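You operate a simulated robot arm through the tools that you are given. There is no shell and no other tool. Be economical: measure what you need, move in short steps, check, and stop when the job is done.

The job below is to be done with a simulated robot arm. You get a single attempt, and the scene is never put back.

TASK
Fetch the scoop and stand it on top of the ball ring.

It is judged by the outcome, as a careful person would: the job done as asked, and still so three seconds after it is handed in. It fails if anything else is knocked over, pushed out of place, dropped, spilled or broken.

THE ROBOT
A 6-joint arm with a two-finger parallel gripper, fixed in place. Base frame: the origin is at the foot of the arm, x ahead of it, y to its left, z up; the work surface is at about z = 0.849. Readings come in m, rad, newtons and seconds.
With the tool pointing down near the work surface it reaches from about 0.24 to 0.64 m from the base axis. Its first joint turns from -1.152 to 1.152 rad. Payload 2.7 kg.
The tool frame sits at the grasp point between the pads (the TCP): z along the fingers, y along the line on which they close. The tips reach 0.023 m beyond it. The gripper opens to 0.094 m. The fingers are 0.038 m wide and 0.01 m thick; the gripper's body (0.054 by 0.096 m) begins 0.039 m behind the TCP.
Orientation is that of the tool frame in the base frame, as a unit quaternion [w, x, y, z]. With the fingers straight down and closing along the base's y, the tool's x points along the base's -x, its y along +y and its z along -z.

THE INTERFACE
- The arm moves only by the tool servo_tool. Its argument "motion" is a list of rows, each a list of 7 numbers: the shift along the base's x, y, z in units of 200 mm (1.0 is 200 mm), then the turn, a rotation vector about the base's x, y, z in units of 45 degrees (1.0 is 45 degrees), then the opening, from 0 (shut) to 1 (fully open). In form: [[x, y, z, wx, wy, wz, fingers], ...]. A call has 1 to 8 rows; each row is the pose to reach, as a shift and turn from the pose commanded when the call began. A call with a number of a shift or a turn outside -1 to 1 is refused whole. Rows are played at 5 a second. More than 0.05 m and 0.15 rad between two rows, or a gripper value outside its range, and nothing of the call is played. Where a pose cannot be reached the arm comes as near as it can. A force on the tool above 40 N (or 10 N above the force at the start of the call, whichever is more), or a blocked arm, ends the call early, and 0.2 s more pass. The fingers move at their own pace (about 0.045 m/s each) and stop on an object; they squeeze with about 20 N. The grip force told is the motor's: it shows also when the fingers shut on nothing. Time passes only in rows, and 0.2 s behind the last, so rows that repeat a pose let the fingers close. It gives the time, the measured TCP pose, the force on the tool (base axes), the opening and the grip force at its end, in the units of the frame above (readings bear some noise).
- Cameras (640 x 400 px; columns grow to the right, rows downward): "scene" is fixed at [0.0791, -0.4336, 1.4369]; the picture's right is [0.73, -0.68, 0.00], its down [-0.30, -0.32, -0.90] and it looks along [0.61, 0.66, -0.44] (base axes); focal length 361 px, centre (320, 200). "wrist" rides on the gripper at [-0.039, 0, -0.044] in the tool frame; the picture's right is [0.00, -1.00, 0.00], its down [0.97, 0.00, -0.24] and it looks along [0.24, 0.00, 0.97] (tool axes); focal length 218 px, centre (320, 200). There is no depth. A picture from a camera that has moved, and an enlarged one, comes with that camera's place and axes in the base frame and with its lens. The place of the scene camera against the robot may be out by one fixed shift of up to 0.025 m in any direction.
- get_image(camera): a new picture of that camera. No time passes.
- zoom(camera, box): a new picture of the part [left, top, right, bottom] of that camera's present view, enlarged. No time passes.
- hand_in(): hands the job in; it is judged then, once.

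Go step by step. Nothing tells you positions but the pictures and the camera data: compare them with the known pose of the tool, close in by small moves and look again before you grip or let go. The budget is 90 turns and 38 pictures, counting those below and the enlarged ones. Unless the task says otherwise, let go and move clear before handing in, and close with one line.

The tools are called after "Call:" as name(argument=value, ...) on one line, values as JSON. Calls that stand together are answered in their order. servo_tool: Moves the arm, as the interface text tells. Its arguments: {"type":"object","properties":{"motion":{"type":"array","items":{"type":"array","items":{"type":"number"}}}},"required":["motion"]} The other tools are called the same way: get_image (camera) takes a picture; zoom (camera, box) takes an enlarged picture of a part of a camera's view; hand_in () hands the job in.

At the start:

```text
time_s: 0.0
ee_pos: [0.3656, 0.1222, 1.2091]
ee_rot: [0.0, -0.001, 1.0, 0.0]
ft_force: [-0.3, 0.7, 0.7]
gripper_width: 0.0939
grasp_force: 0.0
```

scene: 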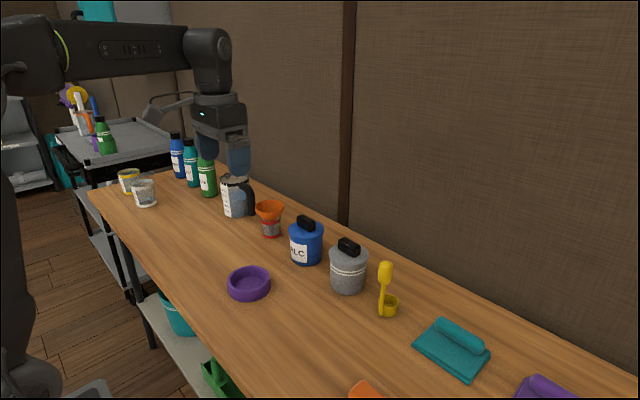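
wrist: 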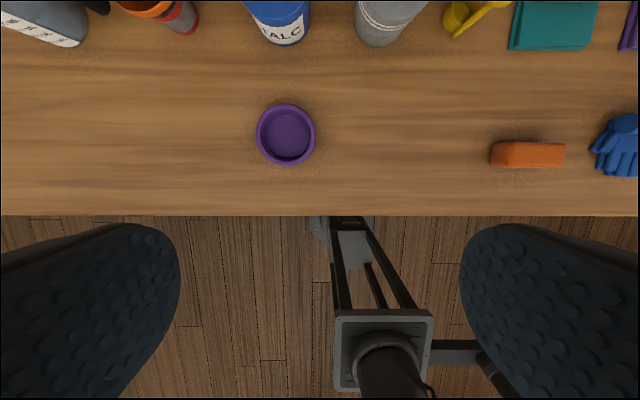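

I see the yellow scoop standing right of the grey tub (a small cup with an upright-ish handle) and the purple ring nearer the arm. I'll look closer at both.

Call:
zoom(camera="scene", box=[340, 240, 440, 330])

Call:
zoom(camera="scene", box=[200, 240, 300, 320])

Call:
zoom(camera="wrist", box=[400, 0, 560, 100])

```text
4.44 times, centred on (390, 285) of scene
camera zoom: at [0.0791, -0.4336, 1.4369], right [0.73, -0.68, 0.0], down [-0.3, -0.32, -0.9], along [0.61, 0.66, -0.44], focal length 1602 px, centre (9, -178)
```

zoom: 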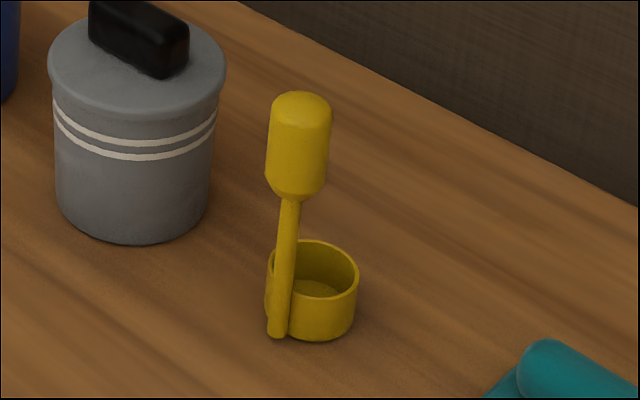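

```text
5.00 times, centred on (250, 280) of scene
camera zoom: at [0.0791, -0.4336, 1.4369], right [0.73, -0.68, 0.0], down [-0.3, -0.32, -0.9], along [0.61, 0.66, -0.44], focal length 1803 px, centre (670, -200)
```

zoom: 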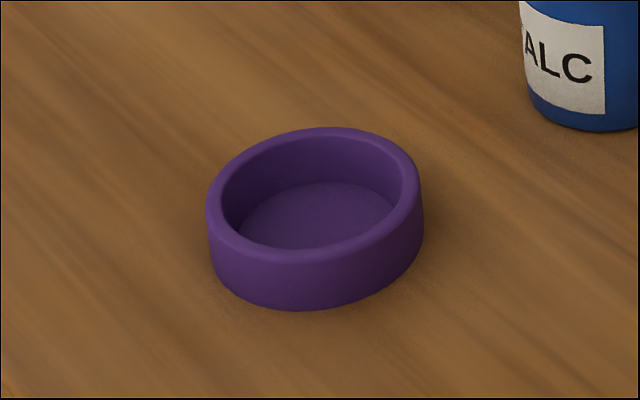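

```text
4.00 times, centred on (480, 50) of wrist
camera zoom: at [0.4042, 0.1232, 1.2531], right [0.0, -1.0, 0.0], down [-0.97, 0.0, 0.24], along [-0.24, 0.0, -0.97], focal length 873 px, centre (-320, 800)
```

zoom: 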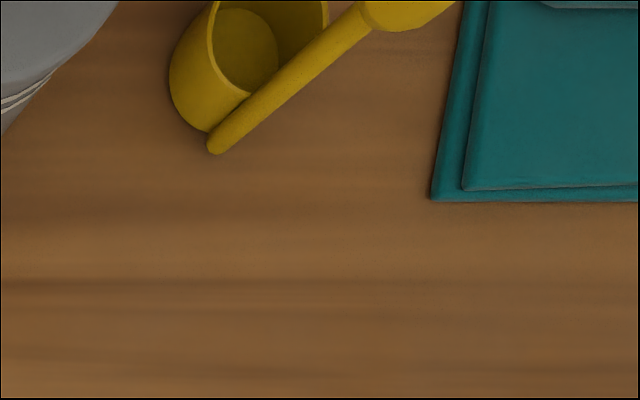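

The scoop's handle stands vertical at about (0.577, -0.092), with a grip about 29 mm thick on top. The ring is at about (0.424, 0.179), roughly 0.1 m across, and the cup (about 45 mm) fits inside it. I'll move to look at the scoop from above.

Call:
servo_tool(motion=[[0.1, -0.16, -0.04, 0, 0, 0, 1], [0.2, -0.32, -0.08, 0, 0, 0, 1], [0.3, -0.48, -0.12, 0, 0, 0, 1], [0.4, -0.64, -0.16, 0, 0, 0, 1], [0.5, -0.8, -0.2, 0, 0, 0, 1], [0.6, -0.96, -0.24, 0, 0, 0, 1], [0.6, -1.0, -0.24, 0, 0, 0, 1]])

Call:
get_image(camera="wrist")

```text
time_s: 1.6
ee_pos: [0.4866, -0.0765, 1.1605]
ee_rot: [0.0, -0.001, 1.0, 0.001]
ft_force: [-0.6, 0.0, 0.4]
gripper_width: 0.094
grasp_force: 0.0
```

```text
32 pictures are left
camera wrist: at [0.5246, -0.0775, 1.2049], right [0.0, -1.0, 0.0], down [-0.97, 0.0, 0.24], along [-0.24, 0.0, -0.97], focal length 218 px, centre (320, 200)
```

wrist: 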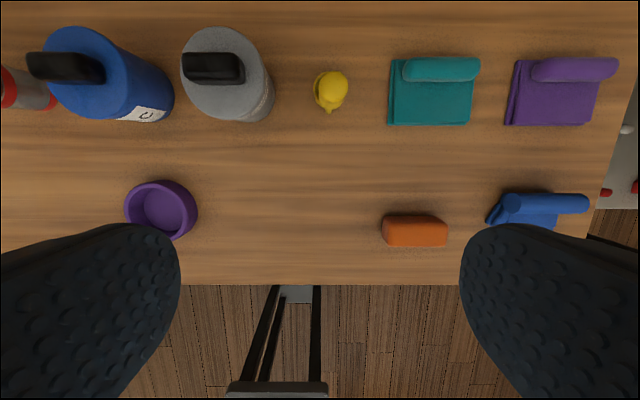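

Call:
zoom(camera="wrist", box=[280, 50, 380, 130])

Call:
zoom(camera="wrist", box=[110, 170, 210, 250])

```text
5.00 times, centred on (330, 90) of wrist
camera zoom: at [0.5246, -0.0775, 1.2049], right [0.0, -1.0, 0.0], down [-0.97, 0.0, 0.24], along [-0.24, 0.0, -0.97], focal length 1091 px, centre (270, 750)
```

zoom: 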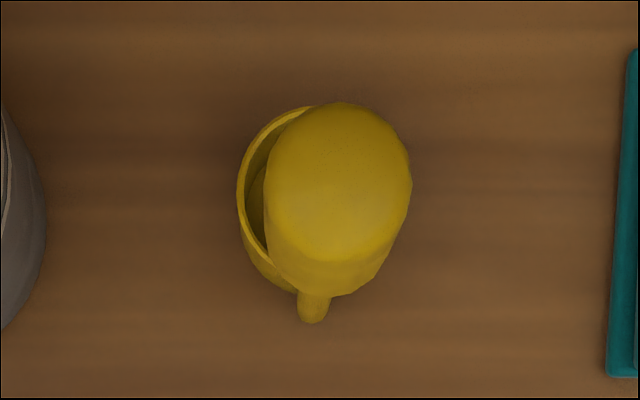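

```text
5.00 times, centred on (160, 210) of wrist
camera zoom: at [0.5246, -0.0775, 1.2049], right [0.0, -1.0, 0.0], down [-0.97, 0.0, 0.24], along [-0.24, 0.0, -0.97], focal length 1091 px, centre (1120, 150)
```

zoom: 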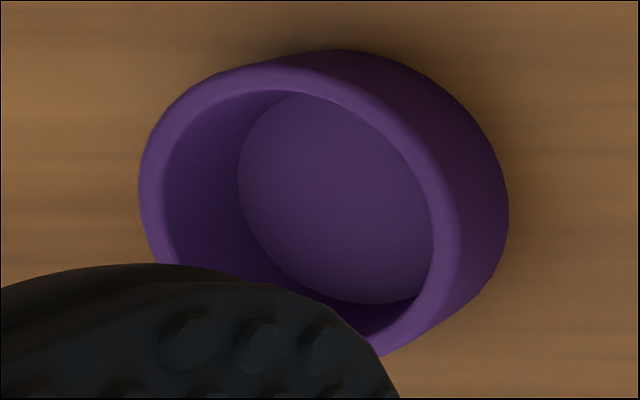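

The handle axis is at about (0.579, -0.090), with the grip spanning z of about 0.94–0.988. The ring has a floor, so the scoop can stand in it. I'll move to just above the grip and check the alignment.

Call:
servo_tool(motion=[[0.15, -0.02, -0.1, 0, 0, 0, 0.75], [0.3, -0.04, -0.22, 0, 0, 0, 0.75], [0.4, -0.055, -0.34, 0, 0, 0, 0.75], [0.465, -0.065, -0.47, 0, 0, 0, 0.75], [0.465, -0.065, -0.5, 0, 0, 0, 0.75]])

Call:
get_image(camera="wrist")

Call:
get_image(camera="scene")

```text
time_s: 2.8
ee_pos: [0.5773, -0.0897, 1.0612]
ee_rot: [0.0, -0.001, 1.0, 0.0]
ft_force: [1.0, 0.3, 0.4]
gripper_width: 0.0708
grasp_force: 0.0
```

```text
29 pictures are left
camera wrist: at [0.6171, -0.0903, 1.1047], right [0.0, -1.0, 0.0], down [-0.97, 0.0, 0.24], along [-0.24, 0.0, -0.97], focal length 218 px, centre (320, 200)
```

wrist: 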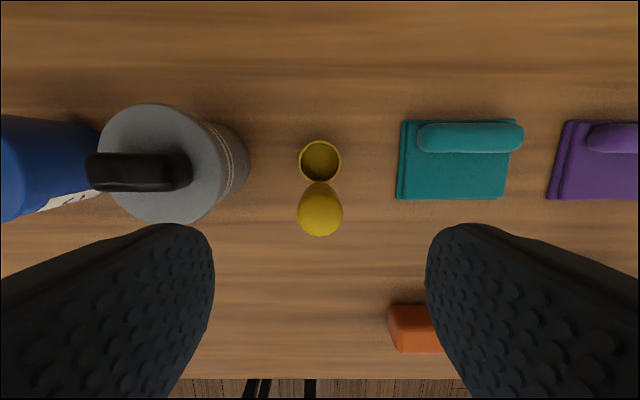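

```text
28 pictures are left
```

scene: 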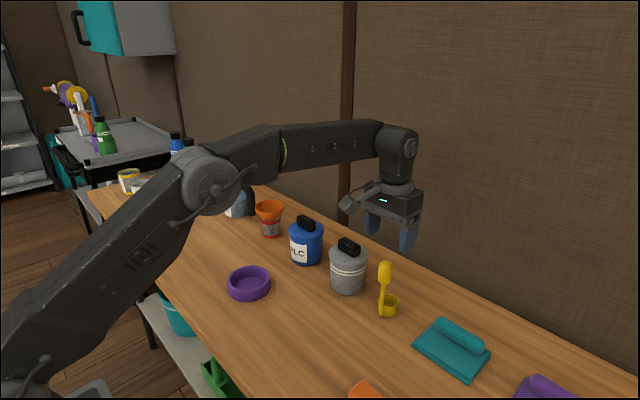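

The grip is centred between the fingers, and the cup centre lies about 23 mm further in +x than the handle. I'll descend to z of about 0.963.

Call:
servo_tool(motion=[[0, 0, -0.15, 0, 0, 0, 0.75], [0.003, 0, -0.3, 0, 0, 0, 0.75], [0.003, 0, -0.42, 0, 0, 0, 0.75], [0.003, 0, -0.485, 0, 0, 0, 0.75], [0.003, 0, -0.485, 0, 0, 0, 0.75]])

Call:
get_image(camera="wrist")

Call:
zoom(camera="scene", box=[320, 200, 460, 330])

```text
time_s: 4.0
ee_pos: [0.5777, -0.09, 0.9656]
ee_rot: [-0.001, -0.001, 1.0, -0.001]
ft_force: [-0.4, -0.6, 0.4]
gripper_width: 0.0705
grasp_force: 0.1
```

```text
27 pictures are left
camera wrist: at [0.6176, -0.0902, 1.008], right [0.0, -1.0, 0.0], down [-0.97, 0.0, 0.24], along [-0.24, 0.0, -0.97], focal length 218 px, centre (320, 200)
```

wrist: 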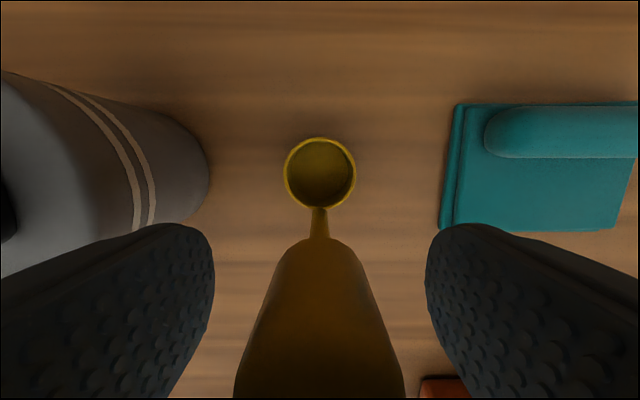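

```text
3.08 times, centred on (390, 265) of scene
camera zoom: at [0.0791, -0.4336, 1.4369], right [0.73, -0.68, 0.0], down [-0.3, -0.32, -0.9], along [0.61, 0.66, -0.44], focal length 1110 px, centre (105, 0)
```

zoom: 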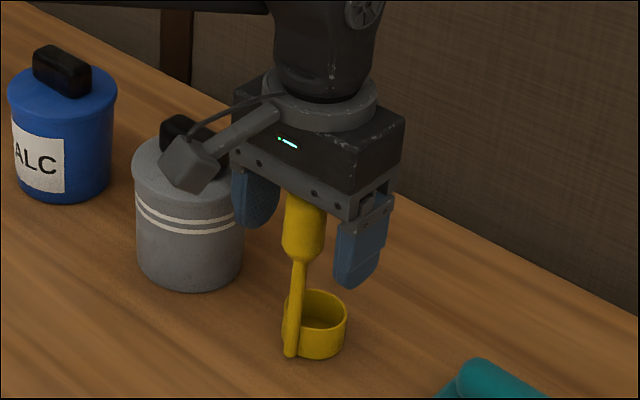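

The fingers straddle the grip evenly. I'll close now.

Call:
servo_tool(motion=[[0, 0, 0, 0, 0, 0, 0.4], [0, 0, 0, 0, 0, 0, 0.2], [0, 0, 0, 0, 0, 0, 0], [0, 0, 0, 0, 0, 0, 0], [0, 0, 0, 0, 0, 0, 0]])

Call:
get_image(camera="wrist")

```text
time_s: 5.2
ee_pos: [0.5785, -0.0901, 0.9653]
ee_rot: [0.0, -0.001, 1.0, -0.001]
ft_force: [-0.7, -0.8, 0.1]
gripper_width: 0.0268
grasp_force: 20.2
```

```text
25 pictures are left
camera wrist: at [0.6176, -0.0902, 1.0083], right [0.0, -1.0, 0.0], down [-0.97, 0.0, 0.24], along [-0.24, 0.0, -0.97], focal length 218 px, centre (320, 200)
```

wrist: 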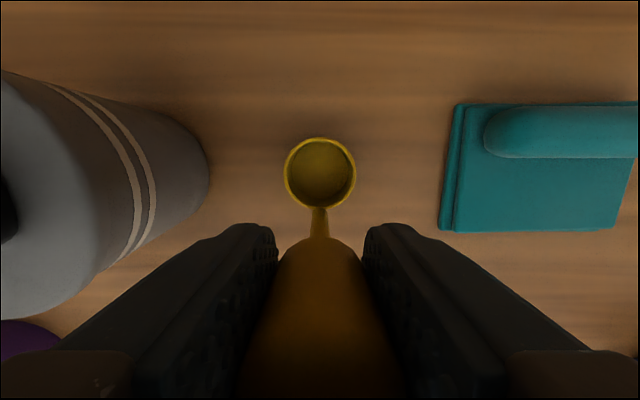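

The scoop is held, with a width of 27 mm. I'll lift it straight up.

Call:
servo_tool(motion=[[0, 0, 0.1, 0, 0, 0, 0], [0, 0, 0.25, 0, 0, 0, 0], [0, 0, 0.4, 0, 0, 0, 0], [0, 0, 0.55, 0, 0, 0, 0], [0, 0, 0.7, 0, 0, 0, 0], [0, 0, 0.75, 0, 0, 0, 0]])

Call:
get_image(camera="wrist")

```text
time_s: 6.6
ee_pos: [0.5765, -0.0909, 1.1146]
ee_rot: [0.0, 0.0, 1.0, 0.001]
ft_force: [-0.1, -0.3, -0.8]
gripper_width: 0.027
grasp_force: 20.3
```

```text
24 pictures are left
camera wrist: at [0.6171, -0.0902, 1.1582], right [0.0, -1.0, 0.0], down [-0.97, 0.0, 0.24], along [-0.24, 0.0, -0.97], focal length 218 px, centre (320, 200)
```

wrist: 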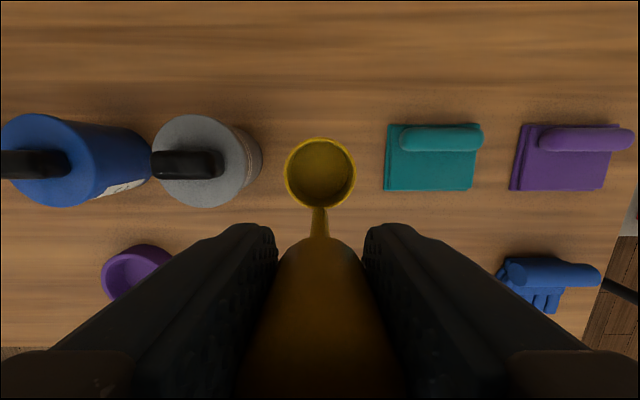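

It's lifted with no slip. I'll go back along x first, then left to above the ring.

Call:
servo_tool(motion=[[-0.12, 0, 0, 0, 0, 0, 0], [-0.3, 0, 0, 0, 0, 0, 0], [-0.48, 0, 0, 0, 0, 0, 0], [-0.66, 0.05, 0, 0, 0, 0, 0], [-0.8, 0.2, 0, 0, 0, 0, 0], [-0.86, 0.4, 0, 0, 0, 0, 0], [-0.88, 0.6, 0, 0, 0, 0, 0], [-0.88, 0.8, 0, 0, 0, 0, 0]])

Call:
servo_tool(motion=[[0, 0.15, 0, 0, 0, 0, 0], [0, 0.32, 0, 0, 0, 0, 0], [0, 0.47, 0, 0, 0, 0, 0], [0, 0.55, 0, 0, 0, 0, 0], [0, 0.55, 0, 0, 0, 0, 0]])

Call:
get_image(camera="wrist")

Call:
zoom(camera="scene", box=[160, 150, 340, 310])

```text
time_s: 8.4
ee_pos: [0.4013, 0.0705, 1.1155]
ee_rot: [0.0, -0.001, 1.0, 0.0]
ft_force: [-1.2, 0.4, -0.4]
gripper_width: 0.0268
grasp_force: 20.0
```

```text
time_s: 9.6
ee_pos: [0.4018, 0.1808, 1.1152]
ee_rot: [0.0, -0.001, 1.0, 0.001]
ft_force: [-0.1, -0.8, -0.2]
gripper_width: 0.0271
grasp_force: 20.0
```

```text
23 pictures are left
camera wrist: at [0.4412, 0.1807, 1.1583], right [0.0, -1.0, 0.0], down [-0.97, 0.0, 0.24], along [-0.24, 0.0, -0.97], focal length 218 px, centre (320, 200)
```

wrist: 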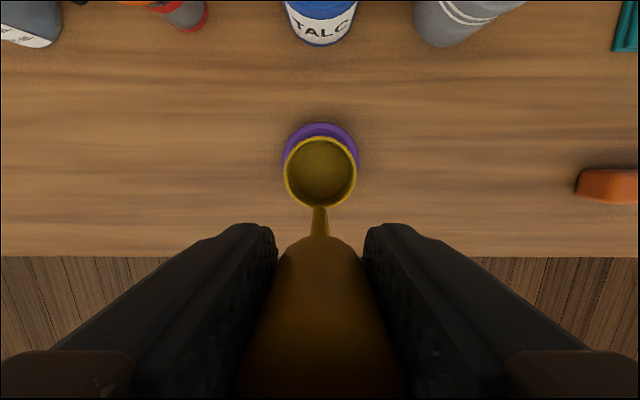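

```text
2.50 times, centred on (250, 230) of scene
camera zoom: at [0.0791, -0.4336, 1.4369], right [0.73, -0.68, 0.0], down [-0.3, -0.32, -0.9], along [0.61, 0.66, -0.44], focal length 901 px, centre (495, 125)
```

zoom: 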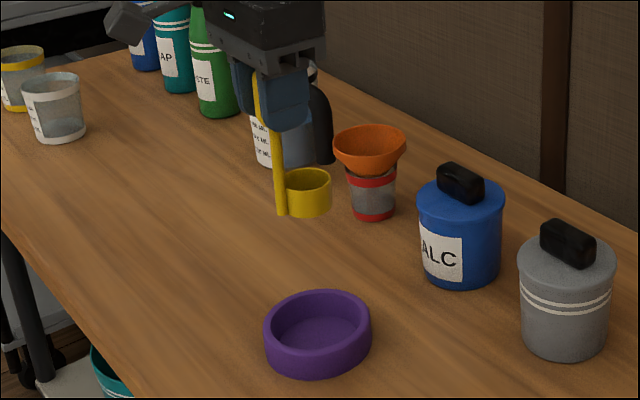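

The ring centre is about (0.422, 0.180), so the scoop's footprint is nearly centred over it. I'll lower to just above the rim and check.

Call:
servo_tool(motion=[[0, 0, -0.1, 0, 0, 0, 0], [0, 0, -0.22, 0, 0, 0, 0], [0, 0, -0.34, 0, 0, 0, 0], [0, 0, -0.46, 0, 0, 0, 0], [0, 0, -0.52, 0, 0, 0, 0], [0, 0, -0.52, 0, 0, 0, 0]])

Call:
zoom(camera="wrist", box=[240, 90, 400, 250])

Call:
zoom(camera="scene", box=[200, 200, 320, 310])

```text
time_s: 11.0
ee_pos: [0.4031, 0.1806, 1.0105]
ee_rot: [0.0, -0.001, 1.0, 0.0]
ft_force: [0.6, -0.3, -0.7]
gripper_width: 0.0271
grasp_force: 19.5
```

```text
2.50 times, centred on (320, 170) of wrist
camera zoom: at [0.4419, 0.1803, 1.0538], right [0.0, -1.0, 0.0], down [-0.97, 0.0, 0.24], along [-0.24, 0.0, -0.97], focal length 546 px, centre (320, 275)
```

zoom: 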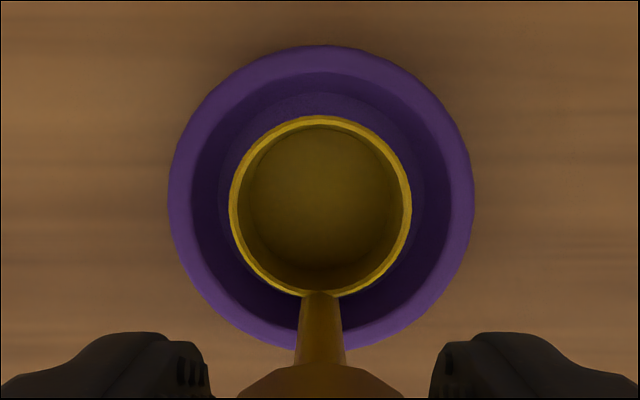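

```text
3.64 times, centred on (260, 255) of scene
camera zoom: at [0.0791, -0.4336, 1.4369], right [0.73, -0.68, 0.0], down [-0.3, -0.32, -0.9], along [0.61, 0.66, -0.44], focal length 1311 px, centre (538, 0)
```

zoom: 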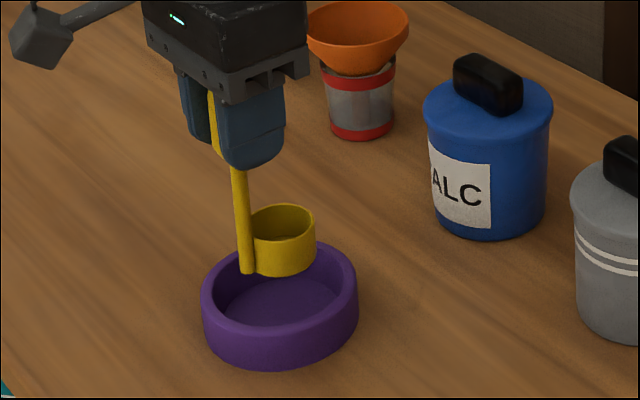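

The scoop is well centred over the ring, with more than 1 cm of clearance all round. I'll lower it into the ring slowly.

Call:
servo_tool(motion=[[0, 0, -0.05, 0, 0, 0, 0], [0, 0, -0.1, 0, 0, 0, 0], [0, 0, -0.14, 0, 0, 0, 0], [0, 0, -0.16, 0, 0, 0, 0], [0, 0, -0.17, 0, 0, 0, 0], [0, 0, -0.17, 0, 0, 0, 0]])

Call:
zoom(camera="scene", box=[200, 200, 320, 310])

```text
time_s: 12.4
ee_pos: [0.4015, 0.1808, 0.9766]
ee_rot: [0.0, 0.0, 1.0, 0.0]
ft_force: [-0.1, 0.5, -0.7]
gripper_width: 0.0271
grasp_force: 20.0
```

```text
3.64 times, centred on (260, 255) of scene
camera zoom: at [0.0791, -0.4336, 1.4369], right [0.73, -0.68, 0.0], down [-0.3, -0.32, -0.9], along [0.61, 0.66, -0.44], focal length 1311 px, centre (538, 0)
```

zoom: 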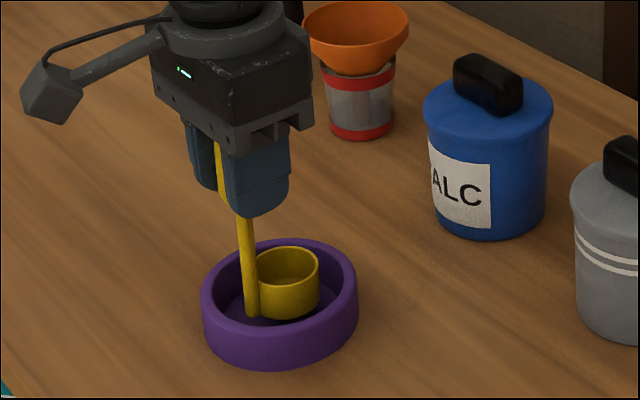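

Call:
servo_tool(motion=[[0, 0, -0.0075, 0, 0, 0, 0], [0, 0, -0.015, 0, 0, 0, 0], [0, 0, -0.02, 0, 0, 0, 0], [0, 0, -0.02, 0, 0, 0, 0]])

```text
time_s: 13.4
ee_pos: [0.402, 0.1807, 0.9727]
ee_rot: [0.0, 0.0, 1.0, 0.0]
ft_force: [-0.7, 0.2, -1.0]
gripper_width: 0.0269
grasp_force: 20.3
```

There's no contact yet at TCP z 0.9727, so I'll keep lowering in small steps.

Call:
servo_tool(motion=[[0, 0, -0.005, 0, 0, 0, 0], [0, 0, -0.01, 0, 0, 0, 0], [0, 0, -0.01, 0, 0, 0, 0]])

Call:
servo_tool(motion=[[0, 0, -0.005, 0, 0, 0, 0], [0, 0, -0.005, 0, 0, 0, 0]])

```text
time_s: 14.2
ee_pos: [0.4032, 0.1805, 0.9706]
ee_rot: [-0.001, -0.001, 1.0, 0.0]
ft_force: [0.0, -0.7, -0.3]
gripper_width: 0.027
grasp_force: 20.2
```

```text
time_s: 14.8
ee_pos: [0.4025, 0.1801, 0.9708]
ee_rot: [0.0, -0.001, 1.0, 0.0]
ft_force: [0.8, 0.0, -0.3]
gripper_width: 0.027
grasp_force: 20.6
```

Call:
servo_tool(motion=[[0, 0, -0.005, 0, 0, 0, 0], [0, 0, -0.005, 0, 0, 0, 0]])

Call:
zoom(camera="scene", box=[215, 240, 285, 310])

```text
time_s: 15.4
ee_pos: [0.4034, 0.1808, 0.9691]
ee_rot: [-0.001, -0.001, 1.0, -0.001]
ft_force: [-1.0, 0.2, 2.5]
gripper_width: 0.0272
grasp_force: 20.1
```

```text
5.71 times, centred on (250, 275) of scene
camera zoom: at [0.079, -0.4336, 1.4369], right [0.73, -0.68, 0.0], down [-0.3, -0.32, -0.9], along [0.61, 0.66, -0.44], focal length 2060 px, centre (720, -229)
```

zoom: 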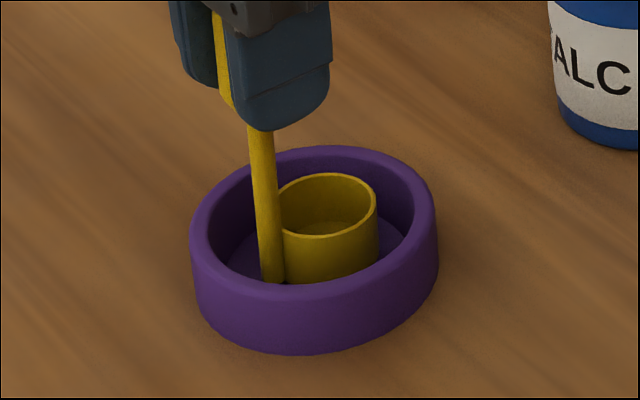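

The force rose to +2.5 N, which suggests first contact with the floor. I'll take one more half-millimetre step to confirm.

Call:
servo_tool(motion=[[0, 0, -0.003, 0, 0, 0, 0], [0, 0, -0.003, 0, 0, 0, 0]])

```text
time_s: 16.0
ee_pos: [0.4017, 0.1812, 0.969]
ee_rot: [0.001, -0.001, 1.0, 0.0]
ft_force: [-4.4, 0.2, 10.5]
gripper_width: 0.0267
grasp_force: 20.1
```

It's resting on the floor. I'll ease off slightly and open the fingers gradually.

Call:
servo_tool(motion=[[0, 0, 0.003, 0, 0, 0, 0], [0, 0, 0.003, 0, 0, 0, 0.3], [0, 0, 0.003, 0, 0, 0, 0.36], [0, 0, 0.003, 0, 0, 0, 0.45], [0, 0, 0.003, 0, 0, 0, 0.6], [0, 0, 0.003, 0, 0, 0, 0.75], [0, 0, 0.003, 0, 0, 0, 0.75]])

Call:
zoom(camera="scene", box=[200, 200, 320, 310])

Call:
get_image(camera="wrist")

```text
time_s: 17.6
ee_pos: [0.4022, 0.1806, 0.9696]
ee_rot: [0.0, -0.001, 1.0, 0.0]
ft_force: [0.0, 1.0, 0.4]
gripper_width: 0.071
grasp_force: 0.0
```

```text
3.64 times, centred on (260, 255) of scene
camera zoom: at [0.0791, -0.4336, 1.4369], right [0.73, -0.68, 0.0], down [-0.3, -0.32, -0.9], along [0.61, 0.66, -0.44], focal length 1311 px, centre (538, 0)
```

zoom: 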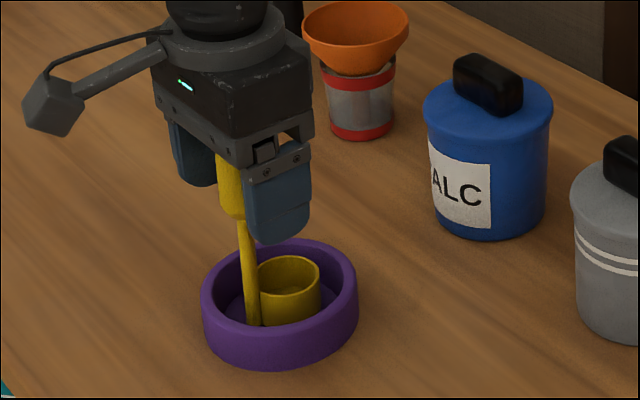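

```text
16 pictures are left
camera wrist: at [0.4416, 0.1802, 1.012], right [0.0, -1.0, 0.0], down [-0.97, 0.0, 0.24], along [-0.24, 0.0, -0.97], focal length 218 px, centre (320, 200)
```

wrist: 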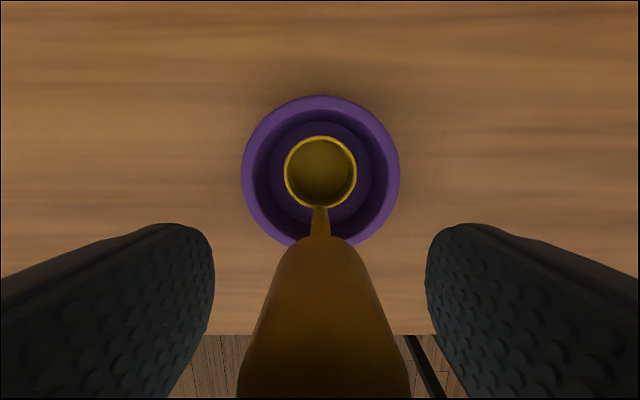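

The scoop is released and standing in the middle of the ring. I'll retreat straight up.

Call:
servo_tool(motion=[[0, 0, 0.05, 0, 0, 0, 0.75], [0, 0, 0.15, 0, 0, 0, 0.75], [0, 0, 0.3, 0, 0, 0, 0.75], [0, 0, 0.45, 0, 0, 0, 0.75], [0, 0, 0.65, 0, 0, 0, 0.75], [0, 0, 0.8, 0, 0, 0, 0.75], [0, 0, 0.8, 0, 0, 0, 0.75]])

Call:
get_image(camera="scene")

Call:
zoom(camera="scene", box=[200, 200, 320, 310])

```text
time_s: 19.2
ee_pos: [0.4013, 0.1797, 1.129]
ee_rot: [0.0, -0.001, 1.0, 0.0]
ft_force: [-0.6, 0.5, 0.1]
gripper_width: 0.0708
grasp_force: 0.2
```

```text
15 pictures are left
```

scene: 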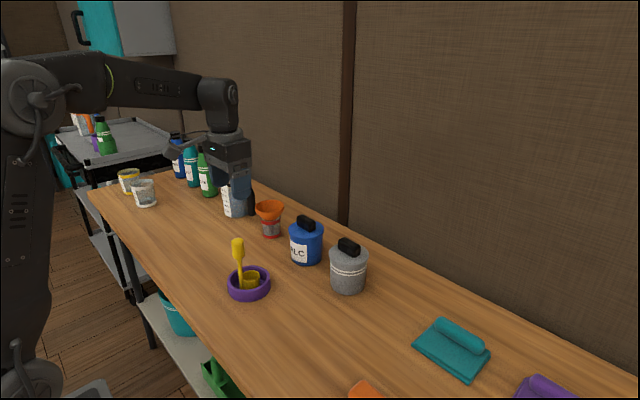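

```text
3.64 times, centred on (260, 255) of scene
camera zoom: at [0.0791, -0.4336, 1.4369], right [0.73, -0.68, 0.0], down [-0.3, -0.32, -0.9], along [0.61, 0.66, -0.44], focal length 1311 px, centre (538, 0)
```

zoom: 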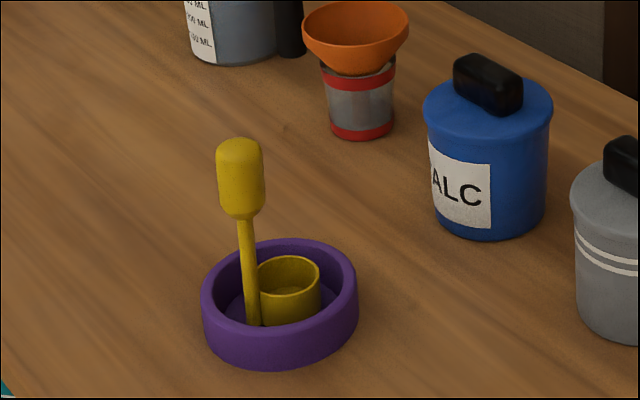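

The scoop stands upright in the ring, nothing else has moved and the arm is clear, so I'm handing in.

Call:
hand_in()

```text
The job is handed in.
```

The scoop is standing upright on the ball ring's floor, inside its rim. Nothing else was disturbed, and the job is handed in.
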